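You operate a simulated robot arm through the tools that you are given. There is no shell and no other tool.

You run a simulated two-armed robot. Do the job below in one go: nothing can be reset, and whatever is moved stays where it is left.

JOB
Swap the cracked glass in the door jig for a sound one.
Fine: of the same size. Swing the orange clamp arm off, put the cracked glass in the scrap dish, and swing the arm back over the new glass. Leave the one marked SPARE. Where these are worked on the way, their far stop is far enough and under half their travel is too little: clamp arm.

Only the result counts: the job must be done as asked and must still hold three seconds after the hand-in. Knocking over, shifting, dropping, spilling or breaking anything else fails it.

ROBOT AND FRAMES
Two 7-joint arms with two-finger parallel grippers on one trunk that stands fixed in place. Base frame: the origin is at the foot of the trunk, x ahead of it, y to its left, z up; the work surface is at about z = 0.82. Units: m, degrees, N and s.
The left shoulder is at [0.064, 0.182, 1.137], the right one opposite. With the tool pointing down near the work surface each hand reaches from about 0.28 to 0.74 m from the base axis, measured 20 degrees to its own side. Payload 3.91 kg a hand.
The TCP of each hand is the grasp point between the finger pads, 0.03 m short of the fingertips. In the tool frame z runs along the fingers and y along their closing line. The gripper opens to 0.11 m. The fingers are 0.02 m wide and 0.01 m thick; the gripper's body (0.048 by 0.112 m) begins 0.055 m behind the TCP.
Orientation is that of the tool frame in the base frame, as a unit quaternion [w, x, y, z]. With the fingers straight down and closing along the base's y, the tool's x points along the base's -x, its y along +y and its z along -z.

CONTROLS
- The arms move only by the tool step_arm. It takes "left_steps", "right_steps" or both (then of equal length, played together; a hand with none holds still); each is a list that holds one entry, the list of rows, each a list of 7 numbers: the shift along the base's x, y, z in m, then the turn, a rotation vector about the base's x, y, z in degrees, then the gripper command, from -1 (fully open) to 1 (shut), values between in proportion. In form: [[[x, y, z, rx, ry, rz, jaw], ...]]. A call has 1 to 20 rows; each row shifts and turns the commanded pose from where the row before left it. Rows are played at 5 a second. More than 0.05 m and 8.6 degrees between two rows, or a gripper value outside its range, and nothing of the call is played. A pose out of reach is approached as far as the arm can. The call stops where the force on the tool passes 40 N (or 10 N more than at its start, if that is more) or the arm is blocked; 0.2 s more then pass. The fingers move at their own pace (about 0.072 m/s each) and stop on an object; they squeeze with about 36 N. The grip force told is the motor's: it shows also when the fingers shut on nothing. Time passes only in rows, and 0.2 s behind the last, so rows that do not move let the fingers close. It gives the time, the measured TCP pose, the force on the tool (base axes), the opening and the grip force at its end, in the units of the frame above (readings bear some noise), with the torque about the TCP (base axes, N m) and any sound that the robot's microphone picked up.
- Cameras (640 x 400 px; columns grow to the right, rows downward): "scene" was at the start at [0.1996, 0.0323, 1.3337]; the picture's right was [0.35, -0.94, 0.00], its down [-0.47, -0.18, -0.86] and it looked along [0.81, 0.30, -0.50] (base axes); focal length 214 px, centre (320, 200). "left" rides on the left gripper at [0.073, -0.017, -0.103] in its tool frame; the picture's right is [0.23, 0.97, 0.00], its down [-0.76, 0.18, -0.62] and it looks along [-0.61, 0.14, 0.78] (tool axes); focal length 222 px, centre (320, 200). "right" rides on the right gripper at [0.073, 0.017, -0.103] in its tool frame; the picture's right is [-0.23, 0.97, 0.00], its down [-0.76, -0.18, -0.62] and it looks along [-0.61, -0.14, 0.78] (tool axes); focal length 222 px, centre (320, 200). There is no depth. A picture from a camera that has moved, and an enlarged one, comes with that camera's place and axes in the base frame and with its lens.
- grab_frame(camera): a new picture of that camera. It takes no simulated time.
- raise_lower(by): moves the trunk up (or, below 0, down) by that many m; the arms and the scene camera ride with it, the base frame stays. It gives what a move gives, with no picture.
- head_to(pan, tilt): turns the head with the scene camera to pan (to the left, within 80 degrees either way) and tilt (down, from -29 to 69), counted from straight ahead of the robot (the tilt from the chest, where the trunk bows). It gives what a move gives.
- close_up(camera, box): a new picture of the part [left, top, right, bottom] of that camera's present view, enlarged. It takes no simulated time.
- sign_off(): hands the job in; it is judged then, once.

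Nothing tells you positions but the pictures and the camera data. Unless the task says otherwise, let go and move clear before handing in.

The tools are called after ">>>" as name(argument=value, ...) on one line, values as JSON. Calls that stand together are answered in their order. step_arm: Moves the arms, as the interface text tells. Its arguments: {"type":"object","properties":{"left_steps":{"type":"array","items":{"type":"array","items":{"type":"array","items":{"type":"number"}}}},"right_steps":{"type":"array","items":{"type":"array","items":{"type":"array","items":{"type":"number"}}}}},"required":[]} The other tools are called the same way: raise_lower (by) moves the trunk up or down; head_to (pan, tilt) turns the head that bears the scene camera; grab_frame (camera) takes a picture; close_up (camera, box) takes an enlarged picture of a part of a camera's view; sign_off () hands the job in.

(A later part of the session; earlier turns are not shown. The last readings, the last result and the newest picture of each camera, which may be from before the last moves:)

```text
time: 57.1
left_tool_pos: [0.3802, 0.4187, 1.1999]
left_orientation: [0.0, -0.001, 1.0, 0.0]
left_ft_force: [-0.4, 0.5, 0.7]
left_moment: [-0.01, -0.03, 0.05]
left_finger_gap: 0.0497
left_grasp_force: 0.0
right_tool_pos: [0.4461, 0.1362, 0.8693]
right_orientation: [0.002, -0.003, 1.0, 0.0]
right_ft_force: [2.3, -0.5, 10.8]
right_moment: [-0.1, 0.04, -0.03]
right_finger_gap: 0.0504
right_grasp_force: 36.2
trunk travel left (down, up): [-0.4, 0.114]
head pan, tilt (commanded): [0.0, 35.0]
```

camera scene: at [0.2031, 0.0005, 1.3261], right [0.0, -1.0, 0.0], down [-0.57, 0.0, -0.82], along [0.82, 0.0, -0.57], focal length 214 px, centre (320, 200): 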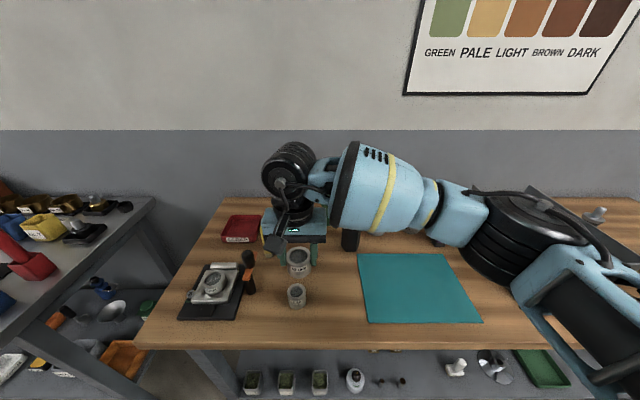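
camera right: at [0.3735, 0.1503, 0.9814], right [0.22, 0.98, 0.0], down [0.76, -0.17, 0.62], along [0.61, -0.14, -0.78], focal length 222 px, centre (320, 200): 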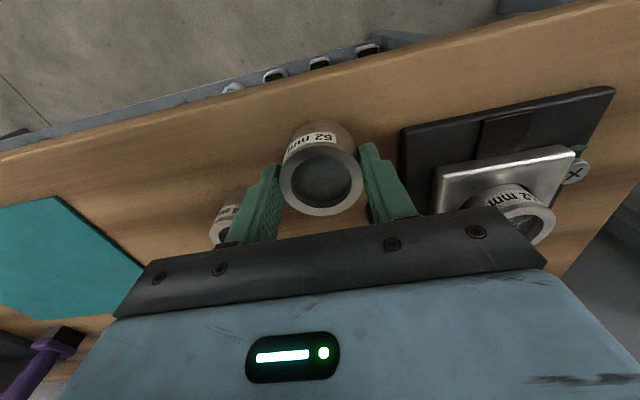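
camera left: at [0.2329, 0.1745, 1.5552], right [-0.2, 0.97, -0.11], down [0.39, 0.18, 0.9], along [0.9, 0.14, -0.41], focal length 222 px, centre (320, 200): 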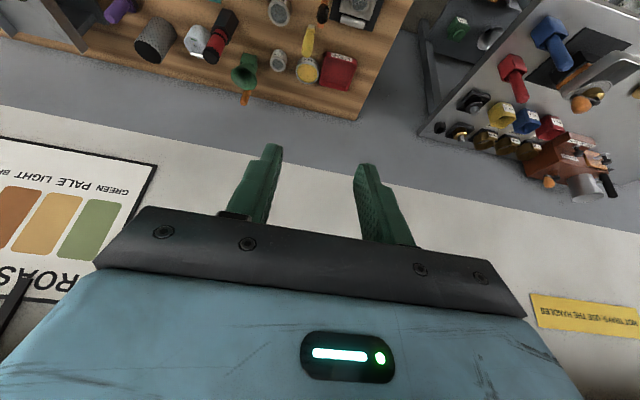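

It is on the table now (about 11 N). I'll ease off and release with a small opening.

>>> step_arm(right_steps=[[[0, 0, 0.001, 0, 0, 0, 0.4], [0, 0, 0, 0, 0, 0, 0.0], [0, 0, 0, 0, 0, 0, -0.15], [0, 0, 0, 0, 0, 0, -0.15]]])

>>> grab_frame(camera="right")

```text
time: 58.1
left_tool_pos: [0.3806, 0.4178, 1.1979]
left_orientation: [0.001, 0.001, 1.0, -0.001]
left_ft_force: [0.5, -0.4, -0.6]
left_moment: [0.0, -0.01, 0.0]
left_finger_gap: 0.0492
left_grasp_force: 0.0
right_tool_pos: [0.4452, 0.1358, 0.869]
right_orientation: [0.002, -0.003, 1.0, 0.0]
right_ft_force: [0.1, -0.8, -0.1]
right_moment: [0.02, -0.01, 0.02]
right_finger_gap: 0.0635
right_grasp_force: 0.0
trunk travel left (down, up): [-0.4, 0.114]
head pan, tilt (commanded): [0.0, 35.0]
```

```text
taken
camera right: at [0.3737, 0.1512, 0.9722], right [0.22, 0.98, 0.0], down [0.76, -0.17, 0.62], along [0.61, -0.14, -0.78], focal length 222 px, centre (320, 200)
```

right: 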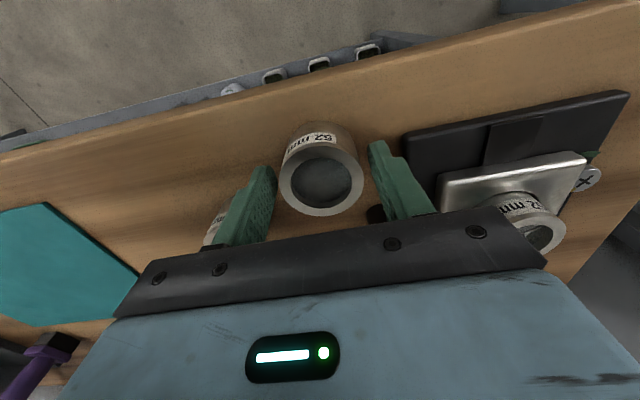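

The glass is released and standing on the table. I'll lift the right hand straight up and take it back to the right.

>>> step_arm(right_steps=[[[0, 0, 0.03, 0, 0, 0, -0.15], [0, 0, 0.04, 0, 0, 0, -0.15], [0, 0, 0.04, 0, 0, 0, -0.15], [0, 0, 0.03, 0, 0, 0, -0.15], [0.01, -0.035, 0.005, 0, 0, 0, -0.15], [0.01, -0.035, 0.01, 0, 0, 0, -0.15], [0.01, -0.035, 0.01, 0, 0, 0, -0.15], [0.01, -0.035, 0.01, 0, 0, 0, -0.15], [0.01, -0.035, 0.01, 0, 0, 0, -0.15], [0, -0.04, 0.01, 0, 0, 0, -0.15], [-0.01, -0.04, 0.01, 0, 0, 0, -0.15], [-0.02, -0.04, 0.01, 0, 0, 0, -0.15]]])

>>> head_to(pan=18, tilt=42)

>>> grab_frame(camera="scene")

```text
time: 60.7
left_tool_pos: [0.381, 0.418, 1.199]
left_orientation: [0.0, 0.0, 1.0, -0.001]
left_ft_force: [-0.8, 0.3, -0.3]
left_moment: [0.0, 0.02, 0.03]
left_finger_gap: 0.0495
left_grasp_force: 0.1
right_tool_pos: [0.4652, -0.1614, 1.0843]
right_orientation: [0.001, -0.004, 1.0, 0.0]
right_ft_force: [-0.5, -0.9, -0.1]
right_moment: [-0.02, 0.03, 0.0]
right_finger_gap: 0.0635
right_grasp_force: 0.2
trunk travel left (down, up): [-0.4, 0.114]
head pan, tilt (commanded): [0.0, 35.0]
```

```text
time: 61.5
left_tool_pos: [0.3795, 0.4181, 1.1992]
left_orientation: [-0.001, 0.0, 1.0, -0.001]
left_ft_force: [0.6, 0.0, -0.3]
left_moment: [0.02, -0.04, 0.0]
left_finger_gap: 0.0497
left_grasp_force: 0.1
right_tool_pos: [0.4649, -0.1603, 1.0849]
right_orientation: [0.001, -0.002, 1.0, 0.0]
right_ft_force: [-0.9, -0.1, 0.0]
right_moment: [0.0, 0.0, 0.01]
right_finger_gap: 0.0632
right_grasp_force: 0.1
trunk travel left (down, up): [-0.4, 0.114]
head pan, tilt (commanded): [18.0, 42.0]
```

```text
taken
camera scene: at [0.1943, 0.0265, 1.3157], right [0.31, -0.95, 0.0], down [-0.64, -0.21, -0.74], along [0.71, 0.23, -0.67], focal length 214 px, centre (320, 200)
```

scene: 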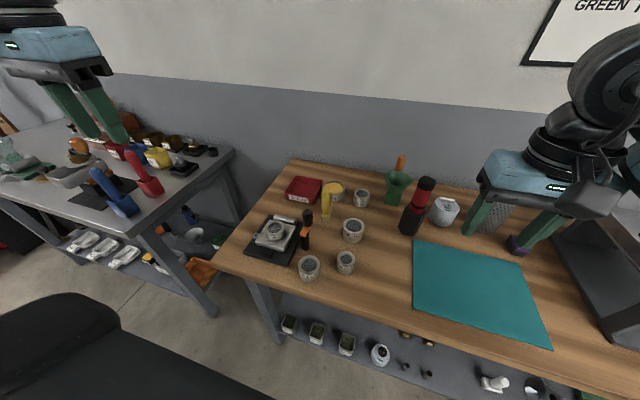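

The new glass stands at the shared spot and everything else is in place. Next, the left hand with closed fingers will push the clamp arm fully to its far stop from the +y side.

>>> step_arm(left_steps=[[[0.0246, -0.0255, -0.0213, 0, 0, 0, 1], [0.0246, -0.0255, -0.0213, 0, 0, 0, 1], [0.0246, -0.0255, -0.0213, 0, 0, 0, 1], [0.0246, -0.0255, -0.0213, 0, 0, 0, 1], [0.0246, -0.0255, -0.0213, 0, 0, 0, 1], [0.0246, -0.0255, -0.0213, 0, 0, 0, 1], [0.0246, -0.0255, -0.0213, 0, 0, 0, 1], [0, 0, 0, 0, 0, 0, 1]]])

>>> grab_frame(camera="left")

>>> close_up(camera="scene", box=[240, 190, 350, 290])

```text
time: 63.3
left_tool_pos: [0.5528, 0.2425, 1.0493]
left_orientation: [0.001, 0.0, 1.0, -0.001]
left_ft_force: [-0.6, 0.0, 0.3]
left_moment: [0.01, -0.01, 0.0]
left_finger_gap: 0.0
left_grasp_force: 35.8
right_tool_pos: [0.4667, -0.1604, 1.0847]
right_orientation: [0.001, -0.004, 1.0, 0.001]
right_ft_force: [0.4, 0.4, -0.1]
right_moment: [0.02, 0.01, 0.01]
right_finger_gap: 0.0633
right_grasp_force: 0.1
trunk travel left (down, up): [-0.4, 0.114]
head pan, tilt (commanded): [18.0, 42.0]
```

```text
taken
camera left: at [0.48, 0.2252, 1.1529], right [-0.23, 0.97, 0.0], down [0.76, 0.18, 0.62], along [0.61, 0.14, -0.78], focal length 222 px, centre (320, 200)
```

left: 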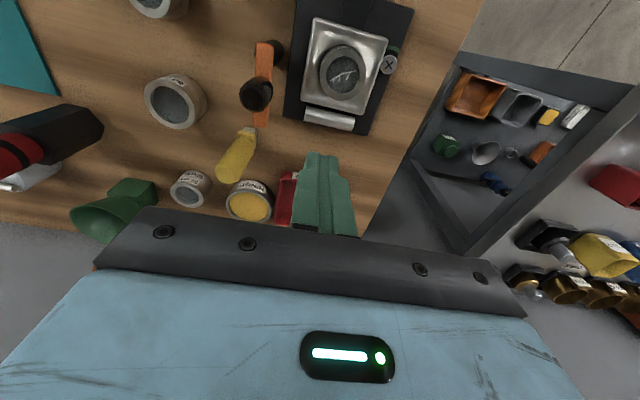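

```text
4.00 times, centred on (295, 240) of scene
camera zoom: at [0.1933, 0.0265, 1.3159], right [0.31, -0.95, 0.0], down [-0.64, -0.21, -0.74], along [0.71, 0.23, -0.67], focal length 858 px, centre (420, 40)
```

zoom: 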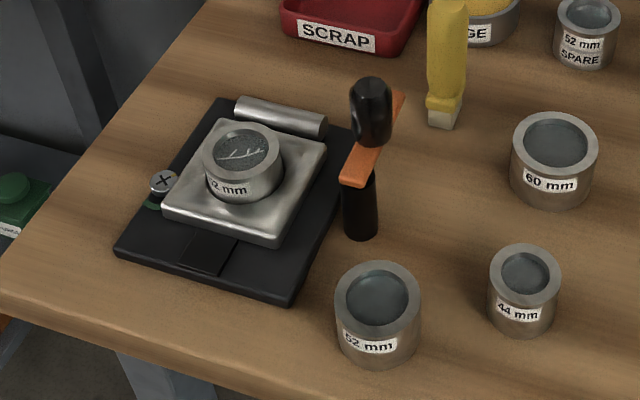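

The bar now points almost straight away (about 92° open). I'll descend beside the knob with closed fingers and push it in −y until it stops.

>>> step_arm(left_steps=[[[0, 0, -0.04, 0, 0, 0, 1], [0, 0, -0.04, 0, 0, 0, 1], [0, 0, -0.03, 0, 0, 0, 1], [0, 0, -0.01, 0, 0, 0, 1], [0, -0.01, 0, 0, 0, 0, 1], [0, -0.01, 0, 0, 0, 0, 1], [0, -0.01, 0, 0, 0, 0, 1], [0, -0.005, 0, 0, 0, 0, 1], [0, -0.005, 0, 0, 0, 0, 1], [0, -0.005, 0, 0, 0, 0, 1], [0, -0.004, 0, 0, 0, 0, 1], [0, 0, 0, 0, 0, 0, 1]]])

>>> grab_frame(camera="left")

>>> close_up(camera="scene", box=[240, 190, 350, 290])

```text
time: 66.0
left_tool_pos: [0.5536, 0.1985, 0.9311]
left_orientation: [0.0, -0.005, 1.0, 0.006]
left_ft_force: [-6.9, 20.5, 7.7]
left_moment: [-0.05, 0.03, -0.15]
left_finger_gap: 0.0
left_grasp_force: 35.9
right_tool_pos: [0.4644, -0.1614, 1.084]
right_orientation: [0.001, -0.003, 1.0, 0.0]
right_ft_force: [0.9, -0.2, 0.1]
right_moment: [0.05, 0.0, 0.01]
right_finger_gap: 0.0633
right_grasp_force: 0.1
trunk travel left (down, up): [-0.4, 0.114]
head pan, tilt (commanded): [18.0, 42.0]
stopped in row 12 (left hand): the force on the tool passed its limit at 41 N (the readings are from after the stop); the commanded pose is now the measured one
```

```text
taken
camera left: at [0.4815, 0.1801, 1.0335], right [-0.24, 0.97, 0.01], down [0.76, 0.18, 0.62], along [0.6, 0.16, -0.78], focal length 222 px, centre (320, 200)
```

left: 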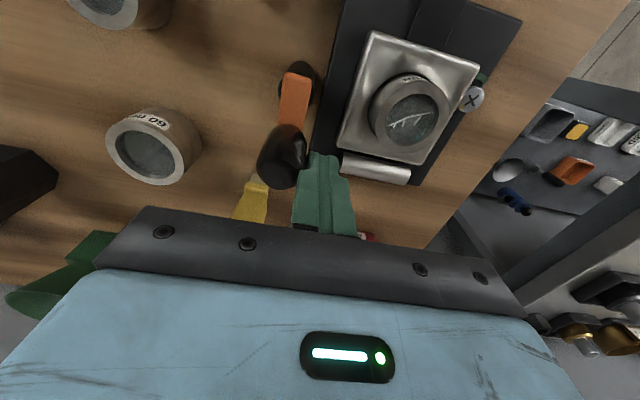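

```text
4.00 times, centred on (295, 240) of scene
camera zoom: at [0.1928, 0.027, 1.3159], right [0.31, -0.95, 0.0], down [-0.64, -0.21, -0.74], along [0.71, 0.23, -0.67], focal length 858 px, centre (420, 40)
```

zoom: 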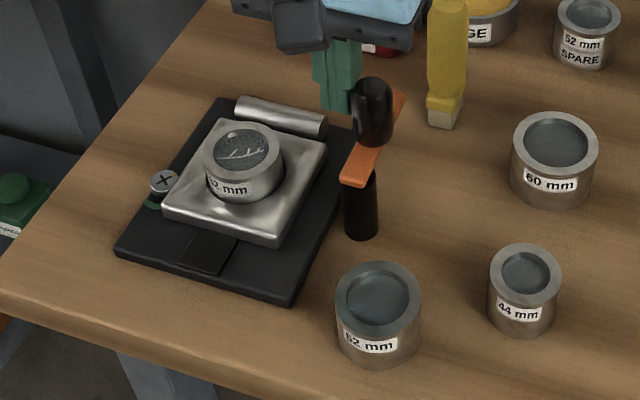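

The clamp arm hit its far stop at about 94° (force rose to 41 N), so it is fully swung off. I'll back off, rise, and test the reach over the scrap dish before picking up the cracked glass.

>>> step_arm(left_steps=[[[0, 0.012, 0, 0, 0, 0, 1], [0, 0.012, 0.02, 0, 0, 0, 1], [0, 0.01, 0.04, 0, 0, 0, 0], [0, 0.01, 0.04, 0, 0, 0, -0.4], [0.035, 0.01, 0.01, 0, 0, 0, -0.4], [0.035, 0.01, 0.01, 0, 0, 0, -0.4], [0.035, 0.01, 0, 0, 0, 0, -0.4], [0.02, 0, 0, 0, 0, 0, -0.4], [0.02, 0, 0, 0, 0, 0, -0.4], [0.02, 0, 0, 0, 0, 0, -0.4]]])

>>> grab_frame(camera="scene")

>>> grab_frame(camera="left")

```text
time: 68.2
left_tool_pos: [0.6262, 0.272, 1.0455]
left_orientation: [0.001, -0.004, 1.0, 0.002]
left_ft_force: [0.7, 0.3, -0.2]
left_moment: [0.01, -0.01, 0.01]
left_finger_gap: 0.0771
left_grasp_force: 0.0
left hand out of reach, approached as far as the arm can: row 6, 7, 8, 9, 10
right_tool_pos: [0.4667, -0.1607, 1.0857]
right_orientation: [0.001, -0.003, 1.0, 0.0]
right_ft_force: [0.1, 0.5, 0.1]
right_moment: [0.0, -0.03, 0.03]
right_finger_gap: 0.0633
right_grasp_force: 0.1
trunk travel left (down, up): [-0.4, 0.114]
head pan, tilt (commanded): [18.0, 42.0]
```

```text
taken
camera scene: at [0.1944, 0.0267, 1.3157], right [0.31, -0.95, 0.0], down [-0.64, -0.21, -0.74], along [0.71, 0.23, -0.67], focal length 214 px, centre (320, 200)
```

scene: 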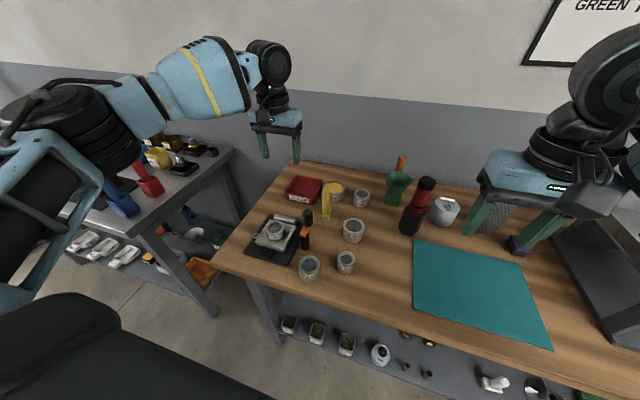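

```text
taken
camera left: at [0.5532, 0.2546, 1.1497], right [-0.24, 0.97, 0.0], down [0.76, 0.18, 0.62], along [0.61, 0.15, -0.78], focal length 222 px, centre (320, 200)
```

left: 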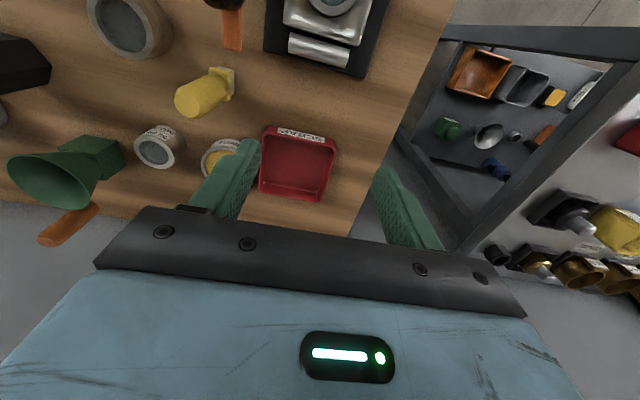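

With the tool straight down the left hand stops at x≈0.63 at this height. Tilting the fingers forward should extend the reach to the dish, so I'll test a 30° forward tilt.

>>> step_arm(left_steps=[[[0, 0, 0, 0, -7.5, 0, -0.4], [0, 0, 0, 0, -7.5, 0, -0.4], [0, 0, 0, 0, -7.5, 0, -0.4], [0, 0, 0, 0, -7.5, 0, -0.4], [0.025, -0.003, 0, 0, 0, 0, -0.4], [0.025, -0.003, 0, 0, 0, 0, -0.4], [0.025, -0.003, 0, 0, 0, 0, -0.4], [0.025, -0.003, 0, 0, 0, 0, -0.4]]])

>>> grab_frame(camera="scene")

>>> grab_frame(camera="left")

```text
time: 70.0
left_tool_pos: [0.7169, 0.2609, 1.0464]
left_orientation: [0.257, -0.004, 0.966, 0.002]
left_ft_force: [-0.5, 0.3, -1.0]
left_moment: [0.0, -0.01, 0.01]
left_finger_gap: 0.0769
left_grasp_force: 0.0
left hand out of reach, approached as far as the arm can: row 8
right_tool_pos: [0.4668, -0.1601, 1.0846]
right_orientation: [0.001, -0.002, 1.0, 0.001]
right_ft_force: [0.5, 0.7, -0.1]
right_moment: [0.01, -0.01, -0.02]
right_finger_gap: 0.0634
right_grasp_force: 0.0
trunk travel left (down, up): [-0.4, 0.114]
head pan, tilt (commanded): [18.0, 42.0]
```

```text
taken
camera scene: at [0.1947, 0.0272, 1.3157], right [0.31, -0.95, 0.0], down [-0.64, -0.21, -0.74], along [0.71, 0.23, -0.67], focal length 214 px, centre (320, 200)
```

scene: 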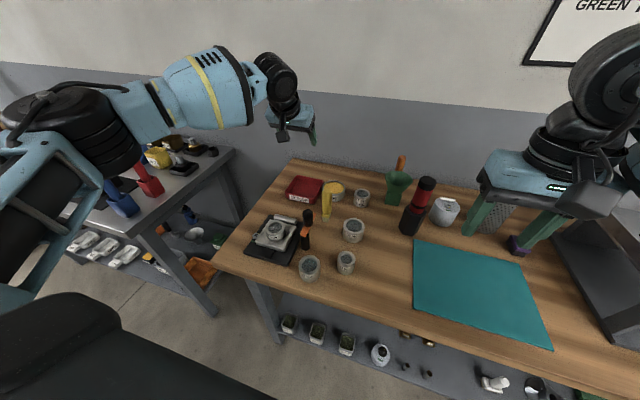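

```text
taken
camera left: at [0.603, 0.2433, 1.0996], right [-0.21, 0.97, -0.11], down [0.35, 0.18, 0.92], along [0.91, 0.15, -0.38], focal length 222 px, centre (320, 200)
```

left: 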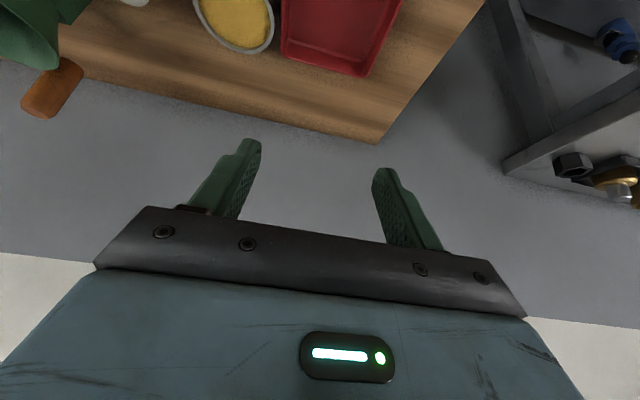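

With a 30° forward tilt the hand reaches x≈0.717 at this height, and lower down it should reach the dish centre at about (0.735, 0.26). I'll return over the jig with a 25° tilt, so I can grip the cracked glass in that attitude and keep it upright into the dish.

>>> step_arm(left_steps=[[[-0.036, 0, -0.008, 0, 0.9, 0, -0.4], [-0.036, 0, -0.008, 0, 0.9, 0, -0.4], [-0.036, 0, -0.008, 0, 0.9, 0, -0.4], [-0.036, 0, -0.008, 0, 0.9, 0, -0.4], [-0.036, 0, -0.01, 0, 0.9, 0, -0.4], [-0.026, 0, -0.01, 0, 0.7, 0, -0.4], [0, 0, 0, 0, 0, 0, -0.4]]])

>>> grab_frame(camera="left")

>>> close_up(camera="scene", box=[240, 200, 330, 275])

```text
time: 71.6
left_tool_pos: [0.5105, 0.2606, 0.9956]
left_orientation: [0.215, -0.004, 0.977, 0.003]
left_ft_force: [0.0, -0.2, 0.0]
left_moment: [0.0, 0.0, 0.01]
left_finger_gap: 0.0776
left_grasp_force: 0.1
right_tool_pos: [0.4666, -0.1605, 1.0847]
right_orientation: [0.001, -0.003, 1.0, 0.001]
right_ft_force: [0.1, 0.6, 0.4]
right_moment: [0.01, -0.03, 0.05]
right_finger_gap: 0.0632
right_grasp_force: 0.1
trunk travel left (down, up): [-0.4, 0.114]
head pan, tilt (commanded): [18.0, 42.0]
```

```text
taken
camera left: at [0.4014, 0.2425, 1.0601], right [-0.21, 0.97, -0.09], down [0.43, 0.18, 0.89], along [0.88, 0.15, -0.46], focal length 222 px, centre (320, 200)
```

left: 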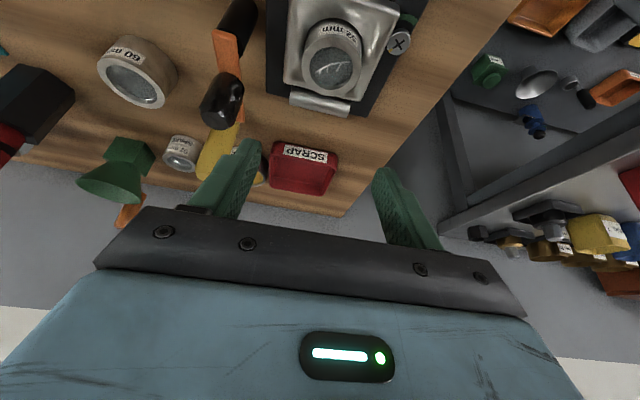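

```text
5.33 times, centred on (285, 238) of scene
camera zoom: at [0.1945, 0.0268, 1.3157], right [0.31, -0.95, 0.0], down [-0.64, -0.21, -0.74], along [0.71, 0.23, -0.67], focal length 1144 px, centre (507, 0)
```

zoom: 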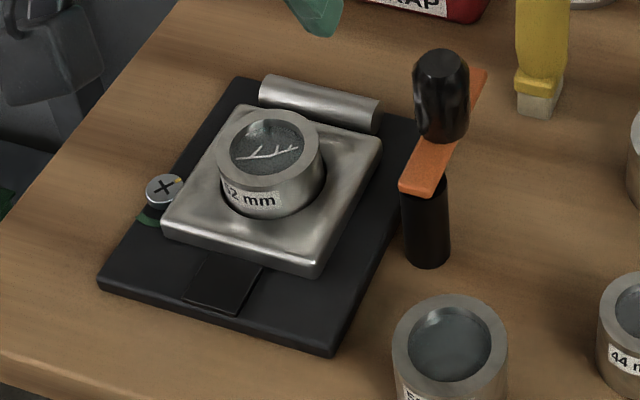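

I'll take an enlarged picture of the jig from the left camera to pin down the glass centre and the door's top height.

>>> close_up(camera="left", box=[270, 0, 420, 120])

```text
3.33 times, centred on (345, 60) of left
camera zoom: at [0.4014, 0.2425, 1.0601], right [-0.21, 0.97, -0.09], down [0.43, 0.18, 0.89], along [0.88, 0.15, -0.46], focal length 740 px, centre (237, 667)
```

zoom: 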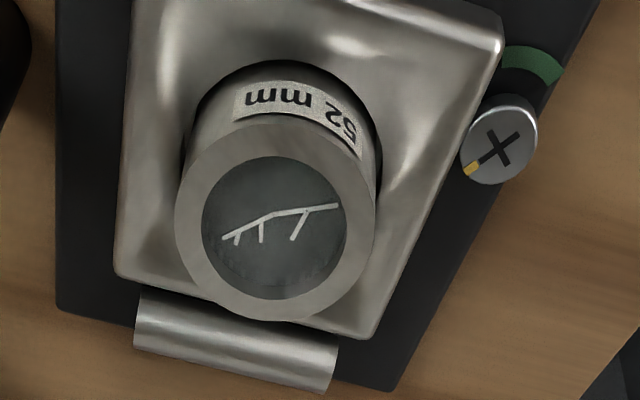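

The cracked glass is centred at about (0.520, 0.260) with its top at z≈0.870, and the door top at about 0.851. I'll descend with the tilted hand, fingers about 66 mm apart, to just above the door.

>>> step_arm(left_steps=[[[0.0015, -0.0006, -0.03, 0, 0, 0, -0.2], [0, 0, -0.03, 0, 0, 0, -0.2], [0, 0, -0.025, 0, 0, 0, -0.2], [0, 0, -0.014, 0, 0, 0, -0.2], [0, 0, -0.006, 0, 0, 0, -0.2], [0, 0, 0, 0, 0, 0, -0.2]]])

>>> grab_frame(camera="left")

>>> close_up(camera="scene", box=[230, 190, 330, 275])

```text
time: 73.0
left_tool_pos: [0.5126, 0.2595, 0.8905]
left_orientation: [0.216, -0.004, 0.976, 0.002]
left_ft_force: [-0.3, -0.6, -0.5]
left_moment: [-0.02, 0.05, -0.02]
left_finger_gap: 0.0661
left_grasp_force: 0.1
right_tool_pos: [0.4654, -0.1609, 1.0841]
right_orientation: [0.001, -0.003, 1.0, 0.0]
right_ft_force: [0.2, 0.6, 0.8]
right_moment: [0.02, -0.02, -0.03]
right_finger_gap: 0.0634
right_grasp_force: 0.0
trunk travel left (down, up): [-0.4, 0.114]
head pan, tilt (commanded): [18.0, 42.0]
```

```text
taken
camera left: at [0.4031, 0.2423, 0.9536], right [-0.21, 0.97, -0.09], down [0.43, 0.18, 0.89], along [0.88, 0.15, -0.46], focal length 222 px, centre (320, 200)
```

left: 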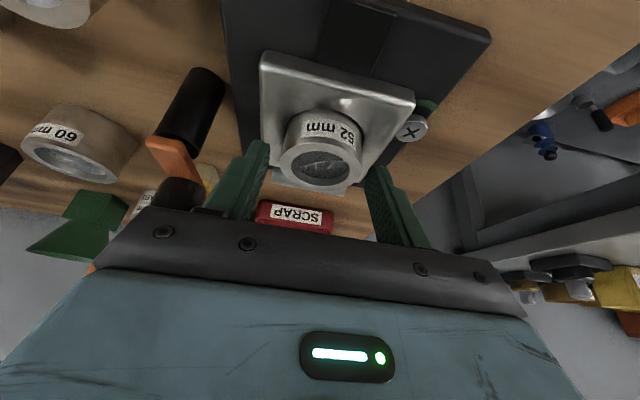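

```text
4.71 times, centred on (280, 232) of scene
camera zoom: at [0.1943, 0.0267, 1.3157], right [0.31, -0.95, 0.0], down [-0.64, -0.21, -0.74], along [0.71, 0.23, -0.67], focal length 1009 px, centre (508, 47)
```

zoom: 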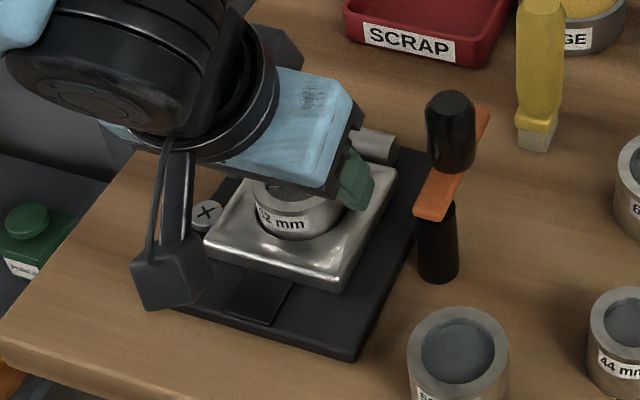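

The glass is between the fingers. I'll look closer at how much of the glass the fingertips overlap.

>>> close_up(camera="left", box=[220, 80, 440, 240])

```text
2.50 times, centred on (330, 160) of left
camera zoom: at [0.4031, 0.2423, 0.9536], right [-0.21, 0.97, -0.09], down [0.43, 0.18, 0.89], along [0.88, 0.15, -0.46], focal length 555 px, centre (295, 300)
```

zoom: 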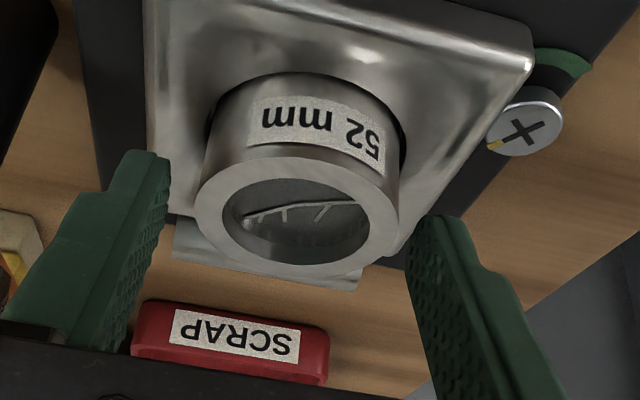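

The fingertips overlap the glass by only about 7 mm. I'll lower another 6 mm carefully and check for contact with the door.

>>> step_arm(left_steps=[[[-0.001, 0.0005, -0.003, 0, 0, 0, -0.2], [-0.001, 0, -0.003, 0, 0, 0, -0.2], [0, 0, 0, 0, 0, 0, -0.2]]])

>>> close_up(camera="left", box=[220, 80, 440, 240])

```text
time: 73.8
left_tool_pos: [0.5098, 0.2609, 0.8853]
left_orientation: [0.215, -0.003, 0.977, 0.002]
left_ft_force: [0.4, 0.1, -0.1]
left_moment: [0.04, 0.01, -0.02]
left_finger_gap: 0.0661
left_grasp_force: 0.0
right_tool_pos: [0.4662, -0.1606, 1.0844]
right_orientation: [0.001, -0.003, 1.0, 0.0]
right_ft_force: [-0.4, 0.3, 0.2]
right_moment: [-0.01, -0.01, 0.02]
right_finger_gap: 0.063
right_grasp_force: 0.1
trunk travel left (down, up): [-0.4, 0.114]
head pan, tilt (commanded): [18.0, 42.0]
```

```text
2.50 times, centred on (330, 160) of left
camera zoom: at [0.4007, 0.2429, 0.9482], right [-0.21, 0.97, -0.09], down [0.43, 0.18, 0.89], along [0.88, 0.15, -0.46], focal length 555 px, centre (295, 300)
```

zoom: 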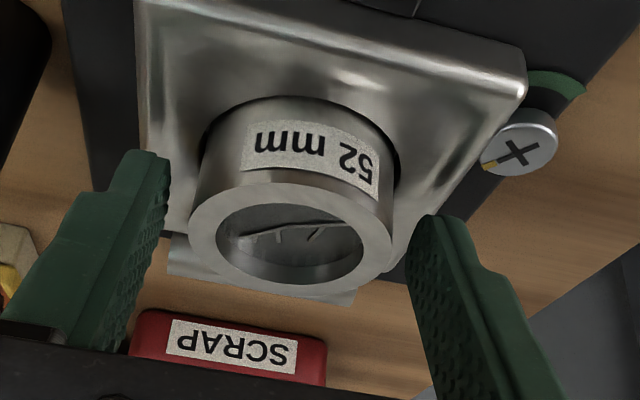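

Contact depth is now about 13 mm with no touch on the door. I'll close on the cracked glass.

>>> step_arm(left_steps=[[[0, 0, -0.001, 0, 0, 0, 0.0], [0, 0, 0, 0, 0, 0, 0.3], [0, 0, 0, 0, 0, 0, 0.4], [0, 0, 0, 0, 0, 0, 0.4]]])

>>> close_up(camera="left", box=[220, 80, 440, 240])

```text
time: 74.8
left_tool_pos: [0.5093, 0.2603, 0.8846]
left_orientation: [0.215, -0.004, 0.977, 0.002]
left_ft_force: [-1.0, 1.2, 1.8]
left_moment: [-0.03, 0.05, -0.01]
left_finger_gap: 0.0507
left_grasp_force: 35.7
right_tool_pos: [0.4658, -0.1597, 1.0856]
right_orientation: [0.001, -0.002, 1.0, -0.001]
right_ft_force: [-0.1, 0.3, 0.4]
right_moment: [-0.01, 0.0, 0.01]
right_finger_gap: 0.0633
right_grasp_force: 0.1
trunk travel left (down, up): [-0.4, 0.114]
head pan, tilt (commanded): [18.0, 42.0]
```

```text
2.50 times, centred on (330, 160) of left
camera zoom: at [0.4007, 0.2429, 0.9472], right [-0.21, 0.97, -0.09], down [0.43, 0.18, 0.89], along [0.88, 0.15, -0.45], focal length 555 px, centre (295, 300)
```

zoom: 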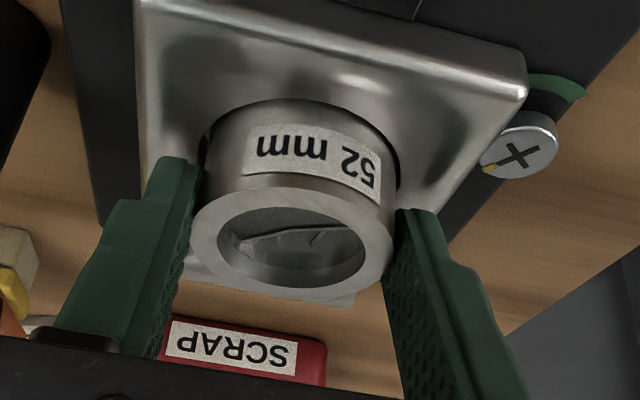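

The cracked glass is gripped (gap 50.7 mm). I'll lift it straight up out of the door socket and check that it comes along.

>>> step_arm(left_steps=[[[0, 0, 0.005, 0, 0, 0, 0.4], [0, 0, 0.01, 0, 0, 0, 0.4], [0, 0, 0.02, 0, 0, 0, 0.4], [0, 0, 0.03, 0, 0, 0, 0.4], [0, 0, 0, 0, 0, 0, 0.4]]])

>>> grab_frame(camera="left")

>>> close_up(camera="scene", box=[230, 180, 340, 275])

```text
time: 76.0
left_tool_pos: [0.5113, 0.2618, 0.949]
left_orientation: [0.214, -0.004, 0.977, 0.002]
left_ft_force: [-0.7, 0.2, -1.9]
left_moment: [0.01, -0.04, -0.02]
left_finger_gap: 0.051
left_grasp_force: 35.8
right_tool_pos: [0.467, -0.16, 1.0845]
right_orientation: [0.0, -0.002, 1.0, 0.0]
right_ft_force: [0.3, -0.3, 0.6]
right_moment: [0.03, -0.03, -0.02]
right_finger_gap: 0.0629
right_grasp_force: 0.1
trunk travel left (down, up): [-0.4, 0.114]
head pan, tilt (commanded): [18.0, 42.0]
```

```text
taken
camera left: at [0.4016, 0.2441, 1.0124], right [-0.21, 0.97, -0.09], down [0.43, 0.18, 0.88], along [0.88, 0.15, -0.46], focal length 222 px, centre (320, 200)
```

left: 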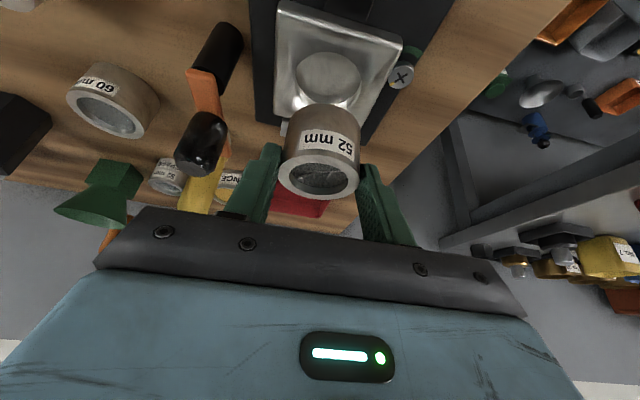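

```text
4.21 times, centred on (285, 228) of scene
camera zoom: at [0.1949, 0.027, 1.3156], right [0.31, -0.95, 0.0], down [-0.64, -0.21, -0.74], along [0.71, 0.23, -0.67], focal length 903 px, centre (467, 84)
```

zoom: 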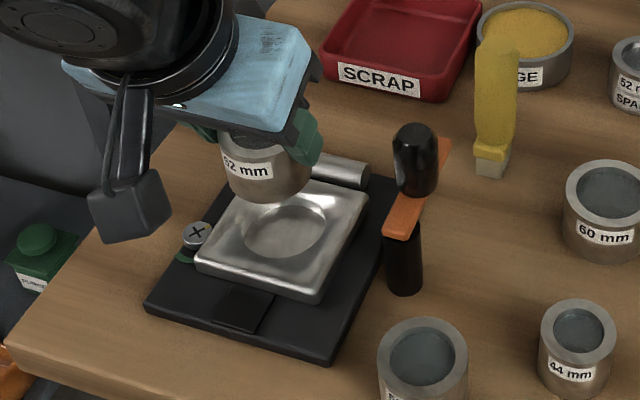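

The cracked glass is out and upright in the hand. I'll carry it at safe height along y≈0.26 toward the dish in steps, watching the reach.

>>> step_arm(left_steps=[[[0.01, 0, 0.012, 0, 0, 0, 0.4], [0.025, 0, 0, 0, 0, 0, 0.4], [0.025, 0, 0, 0, 0, 0, 0.4], [0.025, 0, 0, 0, 0, 0, 0.4], [0.025, 0, 0, 0, 0, 0, 0.4], [0.025, 0, 0, 0, 0, 0, 0.4], [0.025, 0, 0, 0, 0, 0, 0.4]]])

>>> grab_frame(camera="left")

>>> grab_frame(camera="scene")

```text
time: 77.6
left_tool_pos: [0.6691, 0.261, 0.96]
left_orientation: [0.214, -0.004, 0.977, 0.001]
left_ft_force: [-0.4, 0.2, -0.6]
left_moment: [0.0, 0.01, 0.03]
left_finger_gap: 0.0507
left_grasp_force: 36.1
right_tool_pos: [0.4656, -0.1604, 1.0844]
right_orientation: [0.0, -0.003, 1.0, 0.0]
right_ft_force: [0.6, 1.2, 0.0]
right_moment: [0.0, -0.04, 0.02]
right_finger_gap: 0.0631
right_grasp_force: 0.1
trunk travel left (down, up): [-0.4, 0.114]
head pan, tilt (commanded): [18.0, 42.0]
```

```text
taken
camera left: at [0.5616, 0.2431, 1.0236], right [-0.21, 0.97, -0.09], down [0.43, 0.18, 0.88], along [0.88, 0.15, -0.46], focal length 222 px, centre (320, 200)
```

left: 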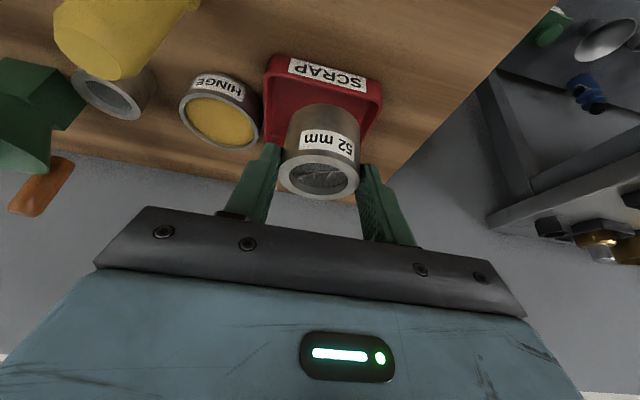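

```text
taken
camera scene: at [0.1952, 0.0269, 1.3155], right [0.31, -0.95, 0.0], down [-0.64, -0.21, -0.74], along [0.71, 0.23, -0.67], focal length 214 px, centre (320, 200)
```

scene: 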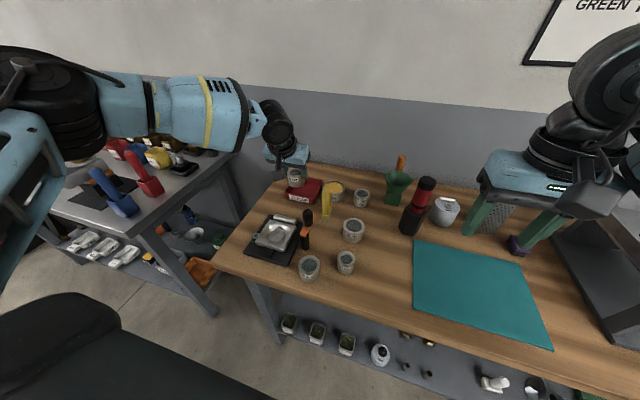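

The glass is nearing the dish, whose centre I put at about (0.733, 0.257). I'll go on another 5 cm.

>>> step_arm(left_steps=[[[0.02, -0.002, -0.005, 0, 0, 0, 0.4], [0.02, -0.001, -0.005, 0, 0, 0, 0.4], [0.014, 0, -0.005, 0, 0, 0, 0.4], [0, 0, 0, 0, 0, 0, 0.4]]])

>>> grab_frame(camera="left")

>>> close_up(camera="scene", box=[250, 140, 370, 240])

```text
time: 78.6
left_tool_pos: [0.7069, 0.2581, 0.9508]
left_orientation: [0.214, -0.004, 0.977, 0.002]
left_ft_force: [-0.3, 0.2, -1.4]
left_moment: [0.01, 0.0, 0.0]
left_finger_gap: 0.0505
left_grasp_force: 36.1
left hand out of reach, approached as far as the arm can: row 2, 3
right_tool_pos: [0.4657, -0.1599, 1.0851]
right_orientation: [0.001, -0.003, 1.0, 0.0]
right_ft_force: [0.3, 0.2, -0.4]
right_moment: [-0.01, 0.0, -0.01]
right_finger_gap: 0.0633
right_grasp_force: 0.0
trunk travel left (down, up): [-0.4, 0.114]
head pan, tilt (commanded): [18.0, 42.0]
```

```text
taken
camera left: at [0.5972, 0.241, 1.0142], right [-0.22, 0.97, -0.09], down [0.43, 0.18, 0.89], along [0.88, 0.15, -0.46], focal length 222 px, centre (320, 200)
```

left: 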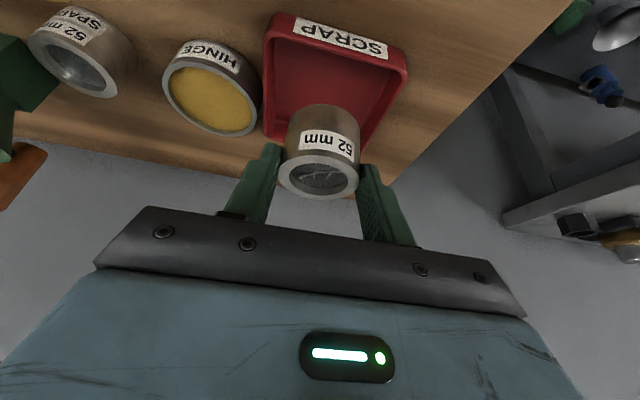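

```text
4.00 times, centred on (310, 190) of scene
camera zoom: at [0.1941, 0.0266, 1.3158], right [0.31, -0.95, 0.0], down [-0.64, -0.21, -0.74], along [0.71, 0.23, -0.67], focal length 858 px, centre (360, 240)
```

zoom: 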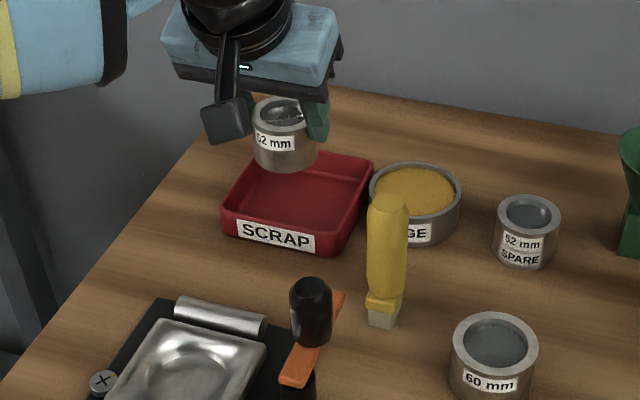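

The glass centre is now at about x=0.718, already within the dish outline. Lower down the arm should reach a little further, so I'll lower 3 cm (glass bottom still above the rim) and go forward again.

>>> step_arm(left_steps=[[[0, 0, -0.015, 0, 0, 0, 0.4], [0, 0, -0.012, 0, 0, 0, 0.4], [0.008, 0, 0, 0, 0, 0, 0.4], [0.008, 0, 0, 0, 0, 0, 0.4], [0, 0, 0, 0, 0, 0, 0.4]]])

>>> grab_frame(camera="left")

>>> close_up(camera="scene", box=[250, 140, 370, 240])

```text
time: 79.8
left_tool_pos: [0.7061, 0.2585, 0.9235]
left_orientation: [0.214, -0.006, 0.977, 0.002]
left_ft_force: [0.5, -0.1, -1.4]
left_moment: [-0.01, 0.0, 0.02]
left_finger_gap: 0.0506
left_grasp_force: 36.0
left hand out of reach, approached as far as the arm can: row 3, 4
right_tool_pos: [0.4669, -0.1608, 1.0844]
right_orientation: [0.001, -0.003, 1.0, 0.0]
right_ft_force: [-1.0, 0.2, 0.2]
right_moment: [-0.02, -0.02, 0.02]
right_finger_gap: 0.0635
right_grasp_force: 0.1
trunk travel left (down, up): [-0.4, 0.114]
head pan, tilt (commanded): [18.0, 42.0]
```

```text
taken
camera left: at [0.5967, 0.2419, 0.9875], right [-0.22, 0.97, -0.09], down [0.43, 0.18, 0.89], along [0.88, 0.15, -0.46], focal length 222 px, centre (320, 200)
```

left: 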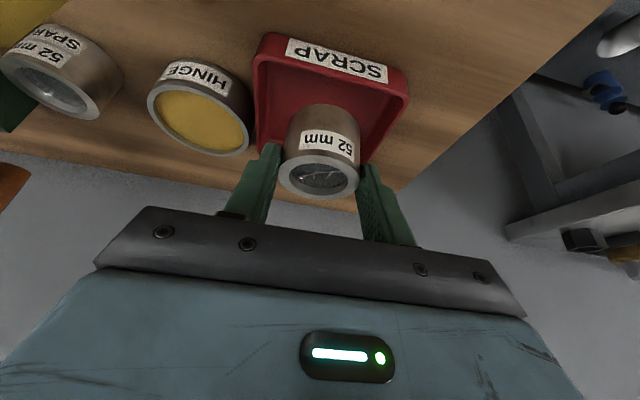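

```text
4.00 times, centred on (310, 190) of scene
camera zoom: at [0.1945, 0.0268, 1.3157], right [0.31, -0.95, 0.0], down [-0.64, -0.21, -0.74], along [0.71, 0.23, -0.67], focal length 858 px, centre (360, 240)
```

zoom: 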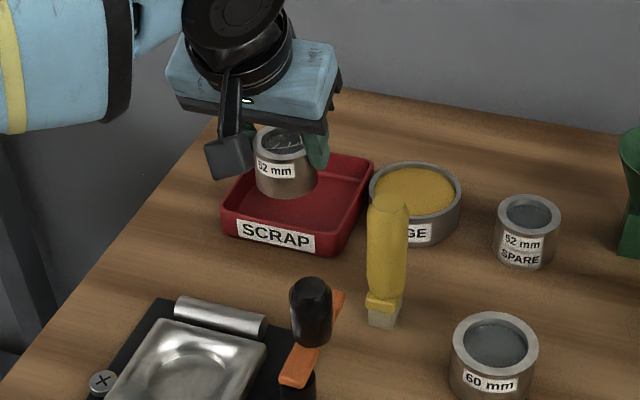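

The limit stays near x=0.706 for the hand (glass centre ≈0.717). I'll look closely at the dish walls to see whether the glass already fits inside here.

>>> close_up(camera="left", box=[240, 20, 430, 210])

>>> close_up(camera="scene", box=[285, 160, 350, 210])

```text
2.11 times, centred on (335, 115) of left
camera zoom: at [0.5967, 0.2419, 0.9875], right [-0.22, 0.97, -0.09], down [0.43, 0.18, 0.89], along [0.88, 0.15, -0.46], focal length 468 px, centre (288, 379)
```

zoom: 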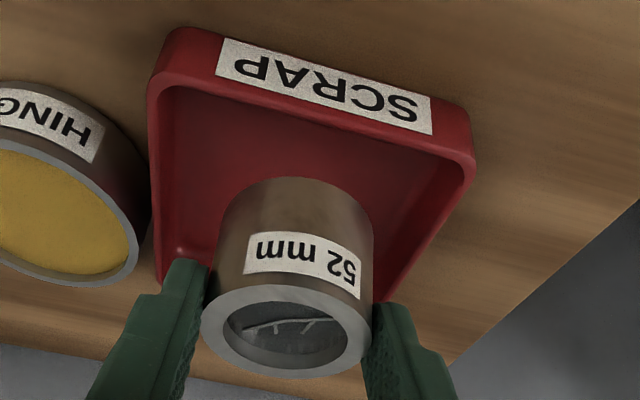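

```text
8.00 times, centred on (318, 185) of scene
camera zoom: at [0.1945, 0.0268, 1.3157], right [0.31, -0.95, 0.0], down [-0.64, -0.21, -0.74], along [0.71, 0.23, -0.67], focal length 1716 px, centre (340, 320)
```

zoom: 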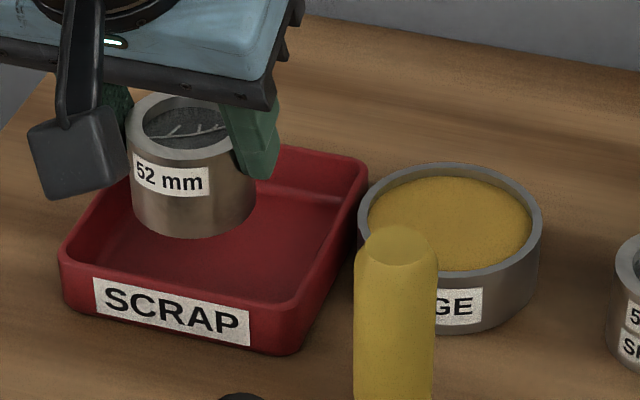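

The glass's near edge is about 12 mm beyond the near wall's inner edge and well centred sideways, so it fits inside here. I'll lower it gently into the dish.

>>> step_arm(left_steps=[[[0, 0, -0.012, 0, 0, 0, 0.4], [0, 0, -0.012, 0, 0, 0, 0.4], [0, 0, -0.008, 0, 0, 0, 0.4], [0, 0, 0, 0, 0, 0, 0.4]]])

>>> close_up(camera="left", box=[240, 20, 430, 210])

>>> close_up(camera="scene", box=[275, 155, 350, 215])

```text
time: 80.8
left_tool_pos: [0.7036, 0.2594, 0.8958]
left_orientation: [0.218, -0.004, 0.976, 0.001]
left_ft_force: [7.5, 0.5, 19.6]
left_moment: [-0.04, -0.01, 0.02]
left_finger_gap: 0.0507
left_grasp_force: 36.0
right_tool_pos: [0.4649, -0.1618, 1.0854]
right_orientation: [0.001, -0.003, 1.0, 0.0]
right_ft_force: [0.2, -0.7, -0.3]
right_moment: [-0.01, 0.02, 0.0]
right_finger_gap: 0.0632
right_grasp_force: 0.1
trunk travel left (down, up): [-0.4, 0.114]
head pan, tilt (commanded): [18.0, 42.0]
```

```text
2.11 times, centred on (335, 115) of left
camera zoom: at [0.5936, 0.2427, 0.9586], right [-0.21, 0.97, -0.1], down [0.42, 0.18, 0.89], along [0.88, 0.15, -0.45], focal length 468 px, centre (288, 379)
```

zoom: 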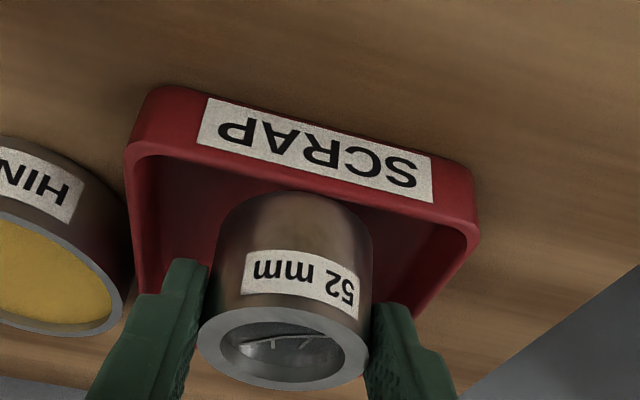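

```text
6.67 times, centred on (312, 185) of scene
camera zoom: at [0.1935, 0.0261, 1.316], right [0.31, -0.95, 0.0], down [-0.64, -0.21, -0.74], along [0.71, 0.23, -0.67], focal length 1430 px, centre (370, 300)
```

zoom: 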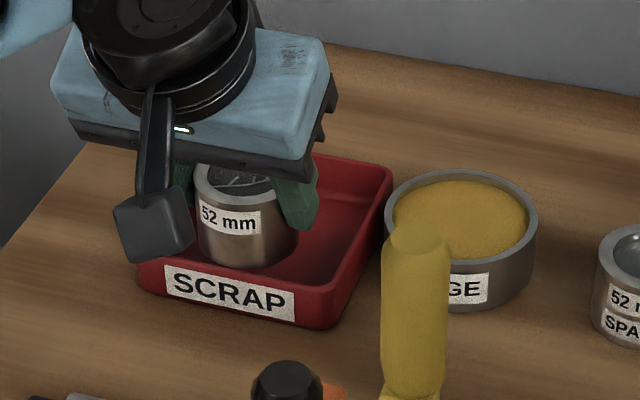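

The glass touched down: force rose to 20 N with its bottom at about z≈0.84, inside the dish and below the rim, which fits a thick dish floor. I'll relax the downward force and check.

>>> step_arm(left_steps=[[[0, 0, 0.002, 0, 0, 0, 0.4], [0, 0, 0.0015, 0, 0, 0, 0.4], [0, 0, 0, 0, 0, 0, 0.4]]])

>>> close_up(camera="left", box=[270, 80, 390, 210])

>>> close_up(camera="scene", box=[280, 165, 330, 210])

```text
time: 81.6
left_tool_pos: [0.7012, 0.2603, 0.8953]
left_orientation: [0.213, -0.004, 0.977, 0.001]
left_ft_force: [0.9, -2.1, 6.6]
left_moment: [-0.17, 0.05, 0.02]
left_finger_gap: 0.051
left_grasp_force: 36.3
right_tool_pos: [0.4657, -0.1602, 1.0848]
right_orientation: [0.001, -0.003, 1.0, 0.0]
right_ft_force: [-0.4, 0.1, -0.9]
right_moment: [-0.02, 0.0, -0.01]
right_finger_gap: 0.0632
right_grasp_force: 0.0
trunk travel left (down, up): [-0.4, 0.114]
head pan, tilt (commanded): [18.0, 42.0]
```

```text
3.08 times, centred on (330, 145) of left
camera zoom: at [0.5928, 0.2425, 0.9586], right [-0.21, 0.97, -0.09], down [0.43, 0.18, 0.88], along [0.88, 0.15, -0.46], focal length 684 px, centre (289, 369)
```

zoom: 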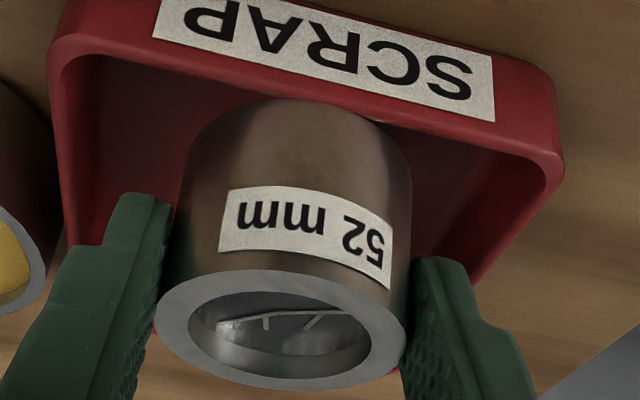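

```text
8.89 times, centred on (305, 188) of scene
camera zoom: at [0.194, 0.0263, 1.3157], right [0.31, -0.95, 0.0], down [-0.64, -0.21, -0.74], along [0.71, 0.23, -0.67], focal length 1906 px, centre (453, 311)
```

zoom: 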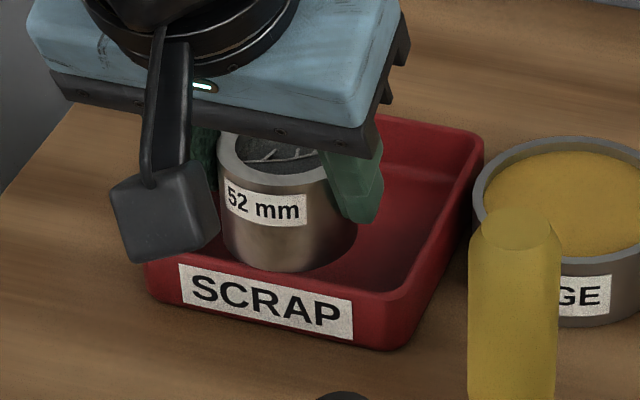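

On closer measurement the dish's near wall is at x≈0.692 and the rim at z≈0.85, so the glass is actually resting on the near rim. I must get it about 2 cm further forward: I'll lift it off and tilt the hand a further 9° forward to extend the reach.

>>> step_arm(left_steps=[[[0, 0, 0.01, 0, 0, 0, 0.4], [0, 0, 0.015, 0, 0, 0, 0.4], [0, 0, 0.01, 0, -3, 0, 0.4], [0.003, 0, 0, 0, -3, 0, 0.4], [0.005, 0, 0, 0, -3, 0, 0.4], [0.01, 0, 0, 0, 0, 0, 0.4], [0.008, 0, 0, 0, 0, 0, 0.4], [0, 0, 0, 0, 0, 0, 0.4]]])

>>> close_up(camera="left", box=[240, 20, 430, 210])

>>> close_up(camera="scene", box=[275, 155, 350, 215])

```text
time: 83.4
left_tool_pos: [0.7306, 0.2605, 0.931]
left_orientation: [0.291, -0.004, 0.957, 0.001]
left_ft_force: [-1.1, -0.7, 0.4]
left_moment: [0.04, 0.03, 0.03]
left_finger_gap: 0.0508
left_grasp_force: 36.3
right_tool_pos: [0.466, -0.1602, 1.0849]
right_orientation: [0.001, -0.002, 1.0, 0.0]
right_ft_force: [-0.2, 0.9, -0.2]
right_moment: [0.01, 0.03, 0.0]
right_finger_gap: 0.0633
right_grasp_force: 0.1
trunk travel left (down, up): [-0.4, 0.114]
head pan, tilt (commanded): [18.0, 42.0]
```

```text
2.11 times, centred on (335, 115) of left
camera zoom: at [0.6135, 0.2419, 0.9772], right [-0.2, 0.97, -0.13], down [0.28, 0.18, 0.94], along [0.94, 0.15, -0.31], focal length 468 px, centre (288, 379)
```

zoom: 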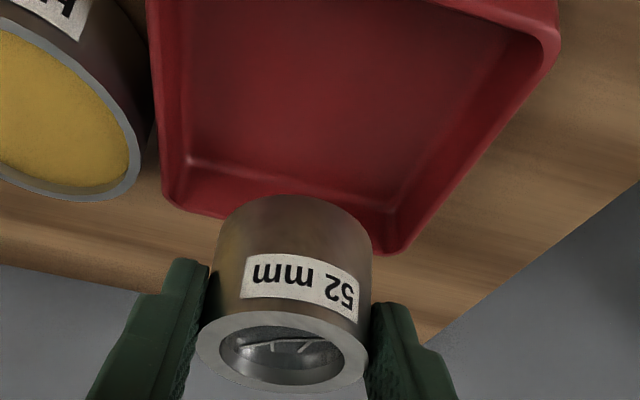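

```text
6.67 times, centred on (312, 185) of scene
camera zoom: at [0.1943, 0.0264, 1.3157], right [0.31, -0.95, 0.0], down [-0.64, -0.21, -0.74], along [0.71, 0.23, -0.67], focal length 1430 px, centre (370, 300)
```

zoom: 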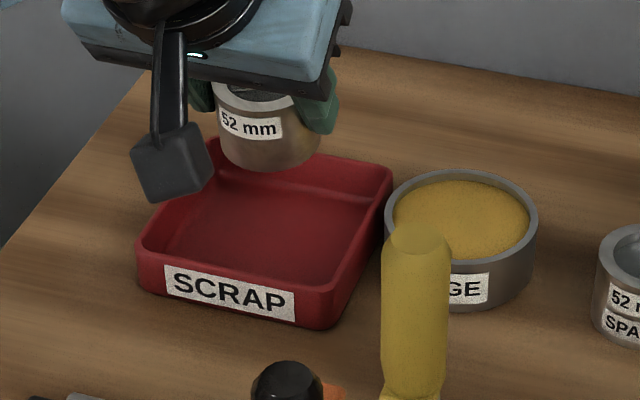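

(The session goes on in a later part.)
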